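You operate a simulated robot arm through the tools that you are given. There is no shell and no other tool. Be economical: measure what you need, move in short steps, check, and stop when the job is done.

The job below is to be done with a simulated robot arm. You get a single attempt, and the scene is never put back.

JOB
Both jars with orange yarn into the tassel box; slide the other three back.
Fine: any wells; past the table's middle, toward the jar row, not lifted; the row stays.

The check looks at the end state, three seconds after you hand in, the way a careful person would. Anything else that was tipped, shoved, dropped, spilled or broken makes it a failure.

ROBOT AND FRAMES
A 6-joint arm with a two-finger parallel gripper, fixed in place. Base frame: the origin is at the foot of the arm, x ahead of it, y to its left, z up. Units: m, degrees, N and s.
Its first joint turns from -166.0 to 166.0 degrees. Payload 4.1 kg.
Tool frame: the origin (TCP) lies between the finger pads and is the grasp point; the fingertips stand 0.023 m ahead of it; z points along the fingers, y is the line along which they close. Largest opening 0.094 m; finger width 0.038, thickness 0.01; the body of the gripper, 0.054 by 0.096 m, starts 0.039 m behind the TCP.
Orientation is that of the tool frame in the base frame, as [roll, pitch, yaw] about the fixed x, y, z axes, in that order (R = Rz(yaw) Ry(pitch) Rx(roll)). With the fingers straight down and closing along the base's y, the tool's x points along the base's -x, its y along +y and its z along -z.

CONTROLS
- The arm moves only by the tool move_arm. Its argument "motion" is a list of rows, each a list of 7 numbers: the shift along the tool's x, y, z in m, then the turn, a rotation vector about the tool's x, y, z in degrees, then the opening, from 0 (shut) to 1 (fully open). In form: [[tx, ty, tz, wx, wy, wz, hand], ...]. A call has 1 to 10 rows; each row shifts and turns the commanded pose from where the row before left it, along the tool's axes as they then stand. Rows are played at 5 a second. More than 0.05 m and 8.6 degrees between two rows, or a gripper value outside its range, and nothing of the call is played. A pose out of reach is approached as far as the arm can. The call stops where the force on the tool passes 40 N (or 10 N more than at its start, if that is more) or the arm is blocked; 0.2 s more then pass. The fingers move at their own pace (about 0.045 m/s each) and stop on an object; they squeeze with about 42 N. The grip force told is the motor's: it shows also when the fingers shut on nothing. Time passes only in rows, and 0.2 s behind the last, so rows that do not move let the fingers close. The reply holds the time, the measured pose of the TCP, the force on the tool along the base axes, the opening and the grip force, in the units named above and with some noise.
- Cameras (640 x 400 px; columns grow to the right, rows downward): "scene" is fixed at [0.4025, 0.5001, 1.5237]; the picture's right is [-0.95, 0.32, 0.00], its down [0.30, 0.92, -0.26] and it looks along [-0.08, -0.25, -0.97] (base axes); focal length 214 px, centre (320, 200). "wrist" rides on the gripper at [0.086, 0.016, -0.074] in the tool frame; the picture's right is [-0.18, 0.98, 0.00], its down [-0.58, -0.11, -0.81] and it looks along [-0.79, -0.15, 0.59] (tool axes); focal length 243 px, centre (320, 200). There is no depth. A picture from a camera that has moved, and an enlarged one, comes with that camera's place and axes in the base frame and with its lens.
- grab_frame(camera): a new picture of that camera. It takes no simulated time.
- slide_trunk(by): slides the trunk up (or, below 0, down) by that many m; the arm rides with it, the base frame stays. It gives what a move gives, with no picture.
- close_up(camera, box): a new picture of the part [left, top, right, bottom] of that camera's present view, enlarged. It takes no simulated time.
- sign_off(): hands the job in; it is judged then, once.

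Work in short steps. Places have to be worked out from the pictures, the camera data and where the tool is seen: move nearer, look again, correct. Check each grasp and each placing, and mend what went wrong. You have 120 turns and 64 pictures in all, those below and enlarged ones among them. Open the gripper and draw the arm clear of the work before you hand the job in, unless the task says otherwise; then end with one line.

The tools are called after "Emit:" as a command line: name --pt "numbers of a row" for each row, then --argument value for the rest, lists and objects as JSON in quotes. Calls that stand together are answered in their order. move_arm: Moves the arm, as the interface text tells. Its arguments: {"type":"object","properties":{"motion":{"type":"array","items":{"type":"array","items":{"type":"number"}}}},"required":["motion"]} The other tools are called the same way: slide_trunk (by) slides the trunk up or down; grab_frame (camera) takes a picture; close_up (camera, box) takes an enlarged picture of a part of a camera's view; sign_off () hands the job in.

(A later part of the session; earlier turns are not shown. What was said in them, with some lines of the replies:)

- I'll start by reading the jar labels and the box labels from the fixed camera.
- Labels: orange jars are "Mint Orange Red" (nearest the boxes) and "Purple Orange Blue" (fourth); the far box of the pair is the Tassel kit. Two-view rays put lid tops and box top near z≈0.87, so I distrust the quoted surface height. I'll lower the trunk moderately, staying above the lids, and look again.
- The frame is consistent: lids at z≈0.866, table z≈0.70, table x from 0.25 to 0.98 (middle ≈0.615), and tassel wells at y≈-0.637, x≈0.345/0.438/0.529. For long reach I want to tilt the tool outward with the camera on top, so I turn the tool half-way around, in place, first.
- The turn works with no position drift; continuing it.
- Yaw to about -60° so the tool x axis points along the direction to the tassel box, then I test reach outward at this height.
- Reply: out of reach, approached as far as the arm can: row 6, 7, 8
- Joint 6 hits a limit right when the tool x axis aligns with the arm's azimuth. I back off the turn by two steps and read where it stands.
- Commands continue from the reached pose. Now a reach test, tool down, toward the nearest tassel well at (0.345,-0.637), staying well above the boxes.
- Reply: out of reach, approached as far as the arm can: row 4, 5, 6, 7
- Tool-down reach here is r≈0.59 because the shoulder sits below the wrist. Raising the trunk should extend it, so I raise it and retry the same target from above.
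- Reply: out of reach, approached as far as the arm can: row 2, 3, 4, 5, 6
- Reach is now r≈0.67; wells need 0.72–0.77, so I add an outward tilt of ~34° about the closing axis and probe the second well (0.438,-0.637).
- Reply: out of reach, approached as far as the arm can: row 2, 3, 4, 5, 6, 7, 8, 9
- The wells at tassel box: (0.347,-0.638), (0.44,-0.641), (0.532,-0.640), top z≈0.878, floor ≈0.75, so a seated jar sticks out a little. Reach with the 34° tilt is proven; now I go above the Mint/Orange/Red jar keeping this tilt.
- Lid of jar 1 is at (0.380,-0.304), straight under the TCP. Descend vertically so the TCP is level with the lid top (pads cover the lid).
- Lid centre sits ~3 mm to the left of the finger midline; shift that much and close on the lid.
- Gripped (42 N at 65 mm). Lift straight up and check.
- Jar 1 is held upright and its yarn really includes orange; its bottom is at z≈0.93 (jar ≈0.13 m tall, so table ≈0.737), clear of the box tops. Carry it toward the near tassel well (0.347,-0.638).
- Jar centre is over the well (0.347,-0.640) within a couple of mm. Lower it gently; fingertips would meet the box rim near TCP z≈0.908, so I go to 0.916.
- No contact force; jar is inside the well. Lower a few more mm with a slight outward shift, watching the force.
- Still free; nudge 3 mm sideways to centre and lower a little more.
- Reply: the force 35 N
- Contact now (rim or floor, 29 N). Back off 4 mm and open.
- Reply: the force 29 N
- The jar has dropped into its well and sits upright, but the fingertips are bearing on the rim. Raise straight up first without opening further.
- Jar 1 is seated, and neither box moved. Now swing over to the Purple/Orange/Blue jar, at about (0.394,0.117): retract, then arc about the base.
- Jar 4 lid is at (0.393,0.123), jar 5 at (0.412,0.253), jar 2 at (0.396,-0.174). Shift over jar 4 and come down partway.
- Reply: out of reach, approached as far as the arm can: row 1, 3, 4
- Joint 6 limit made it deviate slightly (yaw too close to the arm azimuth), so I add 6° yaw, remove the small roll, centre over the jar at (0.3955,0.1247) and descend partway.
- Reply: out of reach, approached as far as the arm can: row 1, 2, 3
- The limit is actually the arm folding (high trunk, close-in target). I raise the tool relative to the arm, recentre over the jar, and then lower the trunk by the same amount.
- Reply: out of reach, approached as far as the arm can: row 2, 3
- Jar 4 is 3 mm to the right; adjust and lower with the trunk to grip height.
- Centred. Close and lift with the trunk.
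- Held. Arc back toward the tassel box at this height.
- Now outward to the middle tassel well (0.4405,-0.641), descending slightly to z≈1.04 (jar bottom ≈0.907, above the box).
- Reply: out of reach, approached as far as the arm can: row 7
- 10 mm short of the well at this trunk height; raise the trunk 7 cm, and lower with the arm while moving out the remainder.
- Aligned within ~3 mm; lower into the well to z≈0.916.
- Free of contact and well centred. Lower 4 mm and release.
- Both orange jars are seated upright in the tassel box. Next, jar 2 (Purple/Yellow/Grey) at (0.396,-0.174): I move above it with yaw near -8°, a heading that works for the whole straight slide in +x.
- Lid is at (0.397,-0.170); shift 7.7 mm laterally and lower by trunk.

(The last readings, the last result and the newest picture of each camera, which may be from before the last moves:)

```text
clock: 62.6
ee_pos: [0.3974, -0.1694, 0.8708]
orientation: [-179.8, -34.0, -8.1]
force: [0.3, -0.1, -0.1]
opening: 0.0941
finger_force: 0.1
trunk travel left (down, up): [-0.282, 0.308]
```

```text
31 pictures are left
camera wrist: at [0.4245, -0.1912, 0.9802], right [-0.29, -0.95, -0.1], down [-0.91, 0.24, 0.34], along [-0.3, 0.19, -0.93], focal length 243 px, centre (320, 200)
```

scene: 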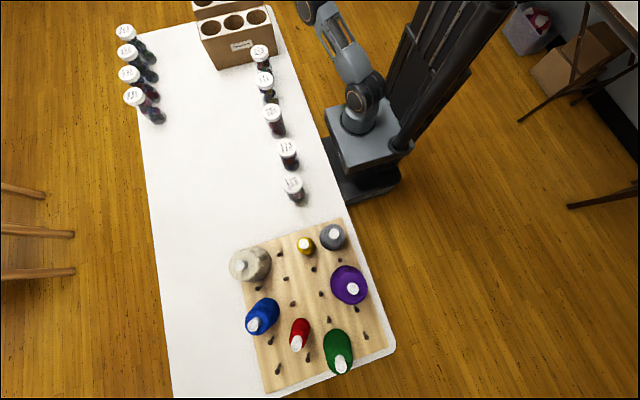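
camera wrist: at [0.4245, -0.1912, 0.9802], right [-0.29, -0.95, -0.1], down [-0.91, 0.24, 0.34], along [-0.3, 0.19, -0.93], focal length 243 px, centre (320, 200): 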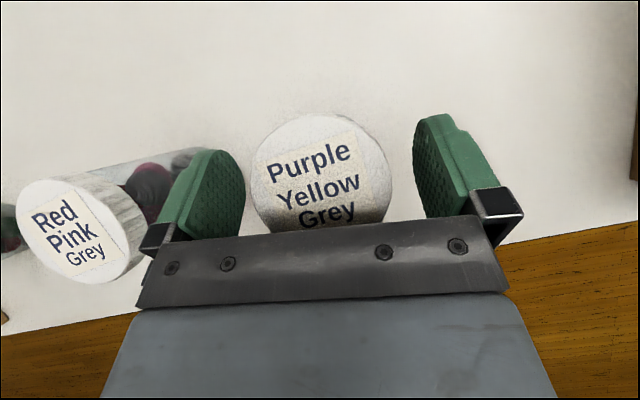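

Centred; close on the lid and slide a first 6 cm along +x at constant height, checking z and force.

Emit:
move_arm --pt "0 0 0 0 0 0 0.7" --pt "0 0 0 0 0 0 0.4" --pt "0 0 0 0 0 0 0" --pt "0 0 0 0 0 0 0" --pt "0 0 0 0 0 0 0" --pt "0.0082 -0.0014 0.0055 0 0 0 0" --pt "0.0205 -0.0035 0.0138 0 0 0 0" --pt "0.0205 -0.0035 0.0138 0 0 0 0" --pt "0 0 0 0 0 0 0"

```text
clock: 64.6
ee_pos: [0.4561, -0.1705, 0.8703]
orientation: [-179.9, -34.0, -7.9]
force: [0.3, -0.3, 1.8]
opening: 0.064
finger_force: 41.8
trunk travel left (down, up): [-0.282, 0.308]
```

Height held to a millimetre. Continue sliding to x≈0.69.

Emit:
move_arm --pt "0.0274 -0.0046 0.0185 0 0 0 0" --pt "0.0274 -0.0046 0.0185 0 0 0 0" --pt "0.0274 -0.0046 0.0185 0 0 0 0" --pt "0.0274 -0.0046 0.0185 0 0 0 0" --pt "0.0274 -0.0046 0.0185 0 0 0 0" --pt "0.0274 -0.0046 0.0185 0 0 0 0" --pt "0.0274 -0.0046 0.0185 0 0 0 0" --pt "0 0 0 0 0 0 0"

Emit:
grab_frame --camera "scene"

```text
clock: 66.4
ee_pos: [0.6922, -0.1677, 0.8698]
orientation: [-179.9, -33.9, -7.9]
force: [0.9, 0.2, 0.3]
opening: 0.0642
finger_force: 41.7
trunk travel left (down, up): [-0.282, 0.308]
```

```text
30 pictures are left
```

scene: 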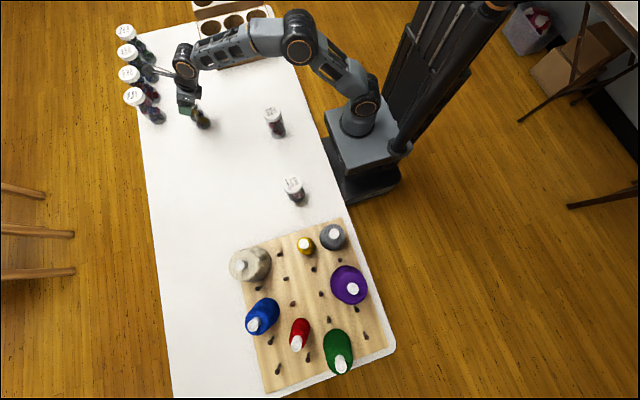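

Jar is past the middle (base left of the midline in the view). Release and rise vertically.

Emit:
move_arm --pt "0 0 0 0 0 0 0.75" --pt "0 0 0 0 0 0 1" --pt "0 0 0 0 0 0 1" --pt "0 0 0 0 0 0 1"

Emit:
slide_trunk --by 0.1

Emit:
grab_frame --camera "wrist"

```text
clock: 67.4
ee_pos: [0.6907, -0.1678, 0.8693]
orientation: [-179.9, -34.0, -8.0]
force: [0.9, -0.1, -0.3]
opening: 0.0938
finger_force: 0.0
trunk travel left (down, up): [-0.282, 0.308]
```

```text
clock: 68.8
ee_pos: [0.6901, -0.1677, 0.9705]
orientation: [-179.8, -34.0, -8.1]
force: [0.0, -0.1, 0.0]
opening: 0.0939
finger_force: 0.1
trunk travel left (down, up): [-0.382, 0.208]
```

```text
29 pictures are left
camera wrist: at [0.7183, -0.1896, 1.0803], right [-0.29, -0.95, -0.1], down [-0.91, 0.24, 0.34], along [-0.3, 0.19, -0.93], focal length 243 px, centre (320, 200)
```

wrist: 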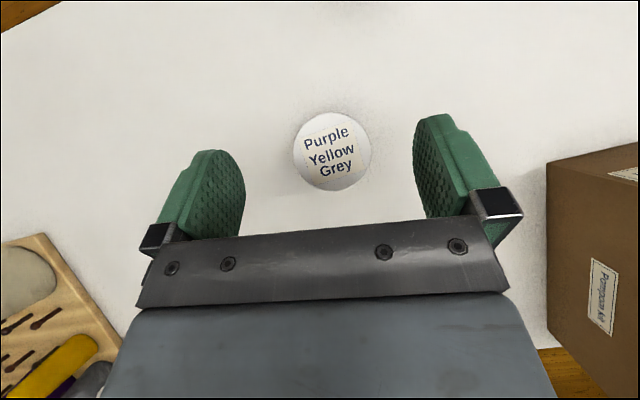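

Jar 2 stands at (0.69,-0.168). Next jar 3 (Red/Pink/Grey) near (0.411,-0.031).

Emit:
move_arm --pt "-0.0351 -0.0138 -0.0236 0.84 0 -1.24 1" --pt "-0.0347 -0.0149 -0.0234 0.84 0 -1.24 1" --pt "-0.0344 -0.016 -0.0232 0.84 0 -1.24 1" --pt "-0.0341 -0.0171 -0.023 0.84 0 -1.24 1" --pt "-0.0337 -0.0182 -0.0228 0.84 0 -1.24 1" --pt "-0.0334 -0.0193 -0.0225 0.84 0 -1.24 1" --pt "-0.0331 -0.0203 -0.0223 0.84 0 -1.24 1" --pt "0 0 0 0 0 0 1"

Emit:
grab_frame --camera "wrist"

```text
clock: 70.6
ee_pos: [0.4061, -0.0311, 0.9719]
orientation: [-179.8, -34.0, 2.4]
force: [-1.3, -0.6, 0.3]
opening: 0.0942
finger_force: 0.0
trunk travel left (down, up): [-0.382, 0.208]
```

```text
28 pictures are left
camera wrist: at [0.4373, -0.0481, 1.084], right [-0.11, -0.99, -0.1], down [-0.94, 0.07, 0.34], along [-0.33, 0.13, -0.93], focal length 243 px, centre (320, 200)
```

wrist: 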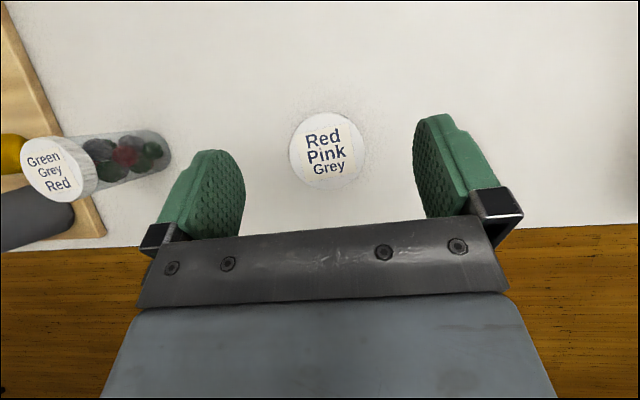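

Lid at (0.407,-0.028); fine-shift and lower.

Emit:
move_arm --pt "0.001 -0.0028 0.0006 0 0 0 1" --pt "0 0 0 0 0 0 1"

Emit:
slide_trunk --by -0.101

Emit:
grab_frame --camera "wrist"

```text
clock: 71.2
ee_pos: [0.4097, -0.0275, 0.9729]
orientation: [-180.0, -33.9, 2.5]
force: [-0.1, 0.6, -0.9]
opening: 0.0942
finger_force: 0.0
trunk travel left (down, up): [-0.382, 0.208]
```

```text
clock: 72.5
ee_pos: [0.4098, -0.0293, 0.8723]
orientation: [-179.9, -34.0, 2.5]
force: [0.8, -0.2, 0.5]
opening: 0.094
finger_force: 0.1
trunk travel left (down, up): [-0.281, 0.309]
```

```text
27 pictures are left
camera wrist: at [0.4399, -0.0451, 0.9825], right [-0.11, -0.99, -0.1], down [-0.94, 0.07, 0.34], along [-0.33, 0.14, -0.93], focal length 243 px, centre (320, 200)
```

wrist: 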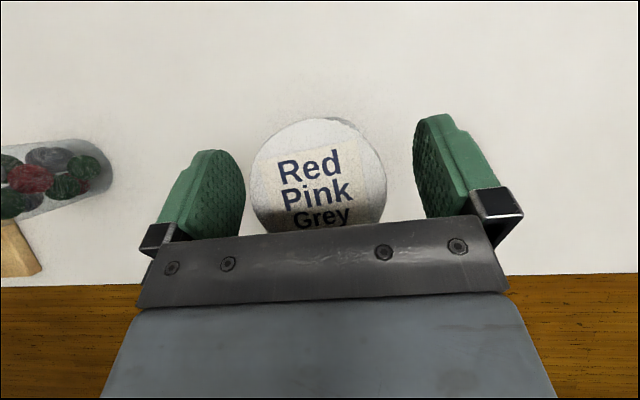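

Centred; close, then slide +x 0.28 m.

Emit:
move_arm --pt "0 0 0 0 0 0 0.7" --pt "0 0 0 0 0 0 0.4" --pt "0 0 0 0 0 0 0" --pt "0 0 0 0 0 0 0" --pt "0 0 0 0 0 0 0" --pt "0.0083 0.0004 0.0056 0 0 0 0" --pt "0.0207 0.0011 0.014 0 0 0 0" --pt "0 0 0 0 0 0 0"

Emit:
move_arm --pt "0.029 0.0015 0.0195 0 0 0 0" --pt "0.029 0.0015 0.0195 0 0 0 0" --pt "0.029 0.0015 0.0195 0 0 0 0" --pt "0.029 0.0015 0.0195 0 0 0 0" --pt "0.029 0.0015 0.0195 0 0 0 0" --pt "0.029 0.0015 0.0195 0 0 0 0" --pt "0.029 0.0015 0.0195 0 0 0 0" --pt "0 0 0 0 0 0 0"

```text
clock: 74.3
ee_pos: [0.4457, -0.0292, 0.8722]
orientation: [-179.9, -34.1, 2.4]
force: [0.1, 0.8, 5.6]
opening: 0.065
finger_force: 42.4
trunk travel left (down, up): [-0.281, 0.309]
```

```text
clock: 76.1
ee_pos: [0.6912, -0.0279, 0.8709]
orientation: [-179.9, -34.0, 2.5]
force: [0.4, -0.4, -0.2]
opening: 0.0647
finger_force: 41.4
trunk travel left (down, up): [-0.281, 0.309]
```

Jar 3 is at x≈0.69; release, rise and check.

Emit:
move_arm --pt "0 0 0 0 0 0 0.75" --pt "0 0 0 0 0 0 1" --pt "0 0 0 0 0 0 1" --pt "0 0 0 0 0 0 1"

Emit:
slide_trunk --by 0.1

Emit:
grab_frame --camera "wrist"

```text
clock: 77.1
ee_pos: [0.6901, -0.0275, 0.8706]
orientation: [-179.9, -34.0, 2.5]
force: [-1.7, 0.1, 0.1]
opening: 0.0942
finger_force: 0.0
trunk travel left (down, up): [-0.281, 0.309]
```

```text
clock: 78.4
ee_pos: [0.6898, -0.0269, 0.9728]
orientation: [-180.0, -34.0, 2.5]
force: [0.3, 0.2, -0.2]
opening: 0.0941
finger_force: 0.0
trunk travel left (down, up): [-0.381, 0.209]
```

```text
26 pictures are left
camera wrist: at [0.7202, -0.0436, 1.0823], right [-0.11, -0.99, -0.1], down [-0.94, 0.07, 0.34], along [-0.33, 0.14, -0.93], focal length 243 px, centre (320, 200)
```

wrist: 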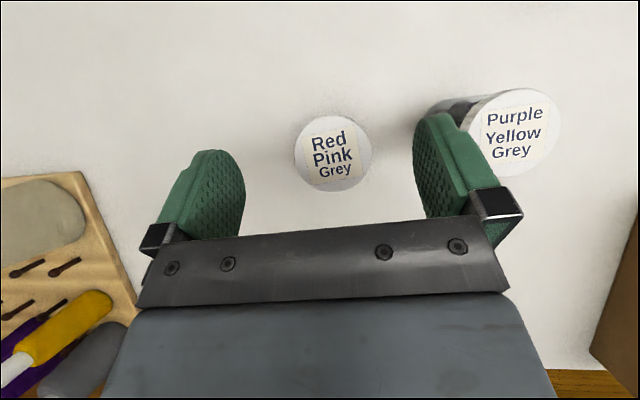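

Jar 3 stands at (0.69,-0.028). Now over jar 5 (Green/Grey/Red) near (0.412,0.253), turning the yaw to about 36°.

Emit:
move_arm --pt "-0.0245 -0.0324 -0.0165 2.08 0 -3.08 1" --pt "-0.0227 -0.0342 -0.0153 2.08 0 -3.08 1" --pt "-0.0208 -0.0359 -0.014 2.08 0 -3.08 1" --pt "-0.0188 -0.0375 -0.0127 2.08 0 -3.08 1" --pt "-0.0167 -0.0389 -0.0113 2.08 0 -3.08 1" --pt "-0.0146 -0.0401 -0.0098 2.08 0 -3.08 1" --pt "-0.0124 -0.0412 -0.0084 2.08 0 -3.08 1" --pt "-0.0102 -0.0421 -0.0069 2.08 0 -3.08 1" --pt "-0.0079 -0.0428 -0.0053 2.08 0 -3.08 1" --pt "0 0 0 0 0 0 1"

Emit:
grab_frame --camera "wrist"

```text
clock: 80.6
ee_pos: [0.4176, 0.2422, 0.9724]
orientation: [-179.6, -34.0, 36.2]
force: [-0.1, 0.8, -0.1]
opening: 0.0935
finger_force: 0.1
out of reach, approached as far as the arm can: row 9
trunk travel left (down, up): [-0.381, 0.209]
```

```text
25 pictures are left
camera wrist: at [0.4519, 0.2449, 1.0813], right [0.46, -0.88, -0.11], down [-0.81, -0.47, 0.34], along [-0.35, -0.07, -0.93], focal length 243 px, centre (320, 200)
```

wrist: 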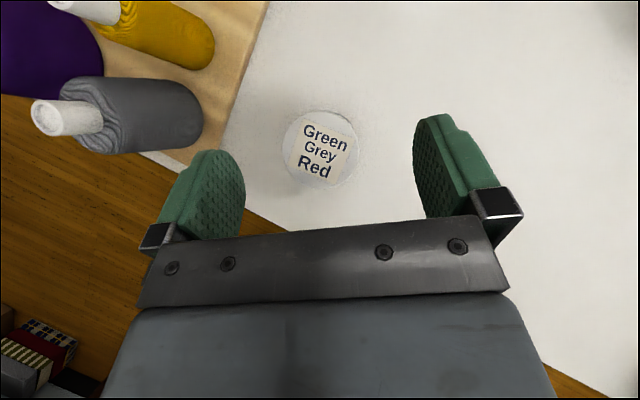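

Lid at (0.414,0.251). Joint 6 is close to its limit, so I first add 6° yaw, then centre.

Emit:
move_arm --pt "0 0 0 3.35 0 -4.97 1" --pt "0.003 -0.0092 0.002 0 0 0 1" --pt "0 0 0 0 0 0 1"

Emit:
grab_frame --camera "wrist"

```text
clock: 81.4
ee_pos: [0.4155, 0.2515, 0.9718]
orientation: [-179.9, -34.1, 42.1]
force: [0.1, -0.7, -0.4]
opening: 0.0938
finger_force: 0.1
trunk travel left (down, up): [-0.381, 0.209]
```

```text
24 pictures are left
camera wrist: at [0.4481, 0.2576, 1.0822], right [0.54, -0.83, -0.1], down [-0.77, -0.54, 0.34], along [-0.34, -0.11, -0.93], focal length 243 px, centre (320, 200)
```

wrist: 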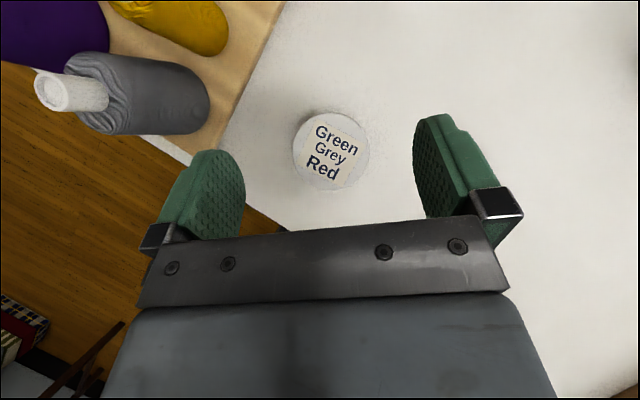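

Centred as in the previous picks; lower by trunk.

Emit:
slide_trunk --by -0.101

Emit:
grab_frame --camera "wrist"

```text
clock: 82.8
ee_pos: [0.4159, 0.2513, 0.8706]
orientation: [-179.9, -34.1, 41.9]
force: [-0.3, 0.5, -0.5]
opening: 0.094
finger_force: 0.0
trunk travel left (down, up): [-0.28, 0.31]
```

```text
23 pictures are left
camera wrist: at [0.4482, 0.2574, 0.9812], right [0.54, -0.83, -0.1], down [-0.77, -0.54, 0.34], along [-0.34, -0.11, -0.93], focal length 243 px, centre (320, 200)
```

wrist: 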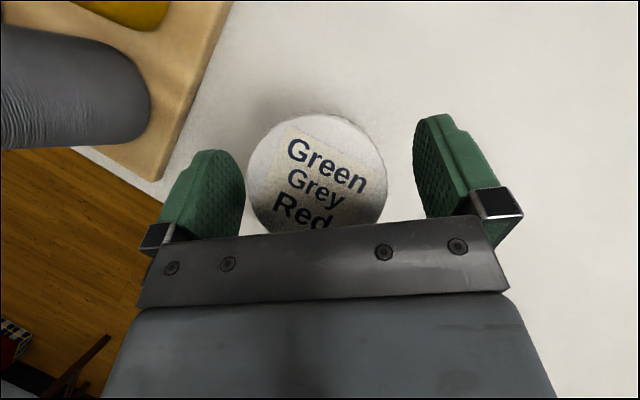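

Close, then a first small slide to check.

Emit:
move_arm --pt "0 0 0 0 0 0 0.7" --pt "0 0 0 0 0 0 0.4" --pt "0 0 0 0 0 0 0" --pt "0 0 0 0 0 0 0" --pt "0 0 0 0 0 0 0" --pt "0.0095 0.0129 0.0065 0 0 0 0" --pt "0.0191 0.0258 0.0129 0 0 0 0" --pt "0 0 0 0 0 0 0"

Emit:
move_arm --pt "0.0191 0.0258 0.0129 0 0 0 0" --pt "0.0191 0.0258 0.0129 0 0 0 0" --pt "0.0191 0.0258 0.0129 0 0 0 0" --pt "0.0191 0.0258 0.0129 0 0 0 0" --pt "0 0 0 0 0 0 0"

```text
clock: 84.6
ee_pos: [0.4684, 0.2456, 0.8706]
orientation: [180.0, -34.2, 42.1]
force: [-0.4, 2.6, 9.1]
opening: 0.0643
finger_force: 42.0
trunk travel left (down, up): [-0.28, 0.31]
```

```text
clock: 85.8
ee_pos: [0.6047, 0.2284, 0.8712]
orientation: [179.9, -34.4, 42.0]
force: [-0.6, 1.8, 15.7]
opening: 0.0639
finger_force: 42.1
trunk travel left (down, up): [-0.28, 0.31]
```

Vertical load rose to ~16 N (pressing the jar a bit), so I relieve a fraction of a mm and finish the slide to x≈0.69.

Emit:
move_arm --pt "0.0194 0.0258 0.0125 0 0 0 0" --pt "0.0191 0.0258 0.0129 0 0 0 0" --pt "0.0105 0.0142 0.0071 0 0 0 0" --pt "0 0 0 0 0 0 0"

Emit:
grab_frame --camera "scene"

```text
clock: 86.8
ee_pos: [0.6945, 0.2197, 0.8706]
orientation: [-179.9, -34.0, 41.8]
force: [-0.2, 0.8, 0.7]
opening: 0.0642
finger_force: 42.0
trunk travel left (down, up): [-0.28, 0.31]
```

```text
22 pictures are left
```

scene: 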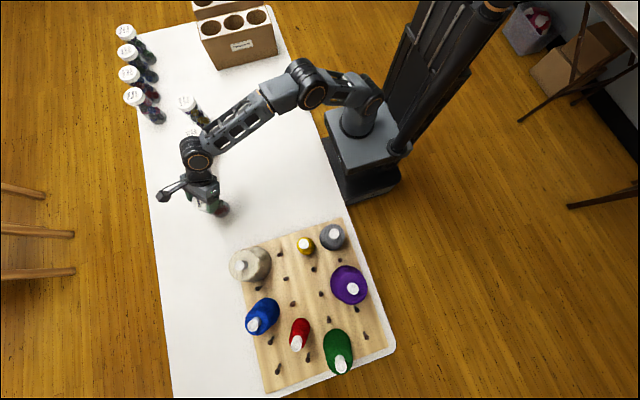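

Past the middle, clear of the peg board. Release and rise.

Emit:
move_arm --pt "0 0 0 0 0 0 0.75" --pt "0 0 0 0 0 0 1" --pt "0 0 0 0 0 0 1" --pt "0 0 0 0 0 0 1"

Emit:
slide_trunk --by 0.2

Emit:
move_arm --pt "-0.041 0 -0.0277 0 0 0 1" --pt "-0.041 0 -0.0277 0 0 0 1" --pt "-0.041 0 -0.0277 0 0 0 1" --pt "-0.041 0 -0.0277 0 0 0 1" --pt "-0.041 0 -0.0277 0 0 0 1" --pt "-0.041 0 -0.0277 0 0 0 1"

Emit:
grab_frame --camera "scene"

```text
clock: 87.8
ee_pos: [0.6949, 0.22, 0.8718]
orientation: [180.0, -34.0, 41.8]
force: [-0.8, 0.3, 0.4]
opening: 0.0939
finger_force: 0.0
trunk travel left (down, up): [-0.28, 0.31]
```

```text
clock: 90.0
ee_pos: [0.6941, 0.2204, 1.0715]
orientation: [-179.9, -34.1, 41.9]
force: [-0.6, 0.9, -0.5]
opening: 0.0941
finger_force: 0.2
trunk travel left (down, up): [-0.48, 0.11]
```

```text
clock: 91.3
ee_pos: [0.4746, 0.0178, 1.0744]
orientation: [-180.0, -34.1, 42.0]
force: [0.1, -0.2, -0.2]
opening: 0.0938
finger_force: 0.0
trunk travel left (down, up): [-0.48, 0.11]
```

```text
21 pictures are left
```

scene: 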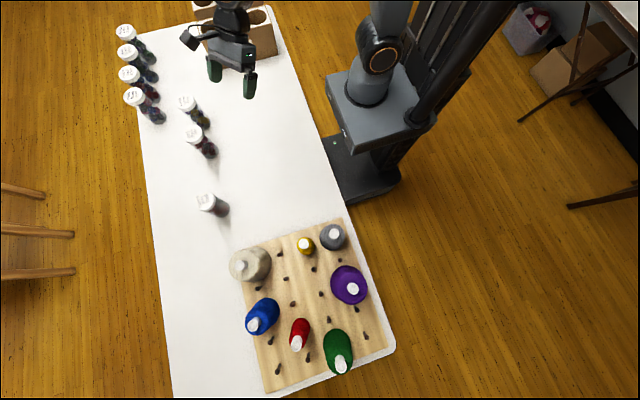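

All five jars are where they should be, upright; the row, boxes and peg board are unchanged, and the gripper is open and clear. Handing in.

Emit:
sign_off

```text
The job is handed in.
```

Both orange-yarn jars (Mint/Orange/Red and Purple/Orange/Blue) are upright in the tassel box. The other three were slid past the table's middle toward the jar row, which was not disturbed.
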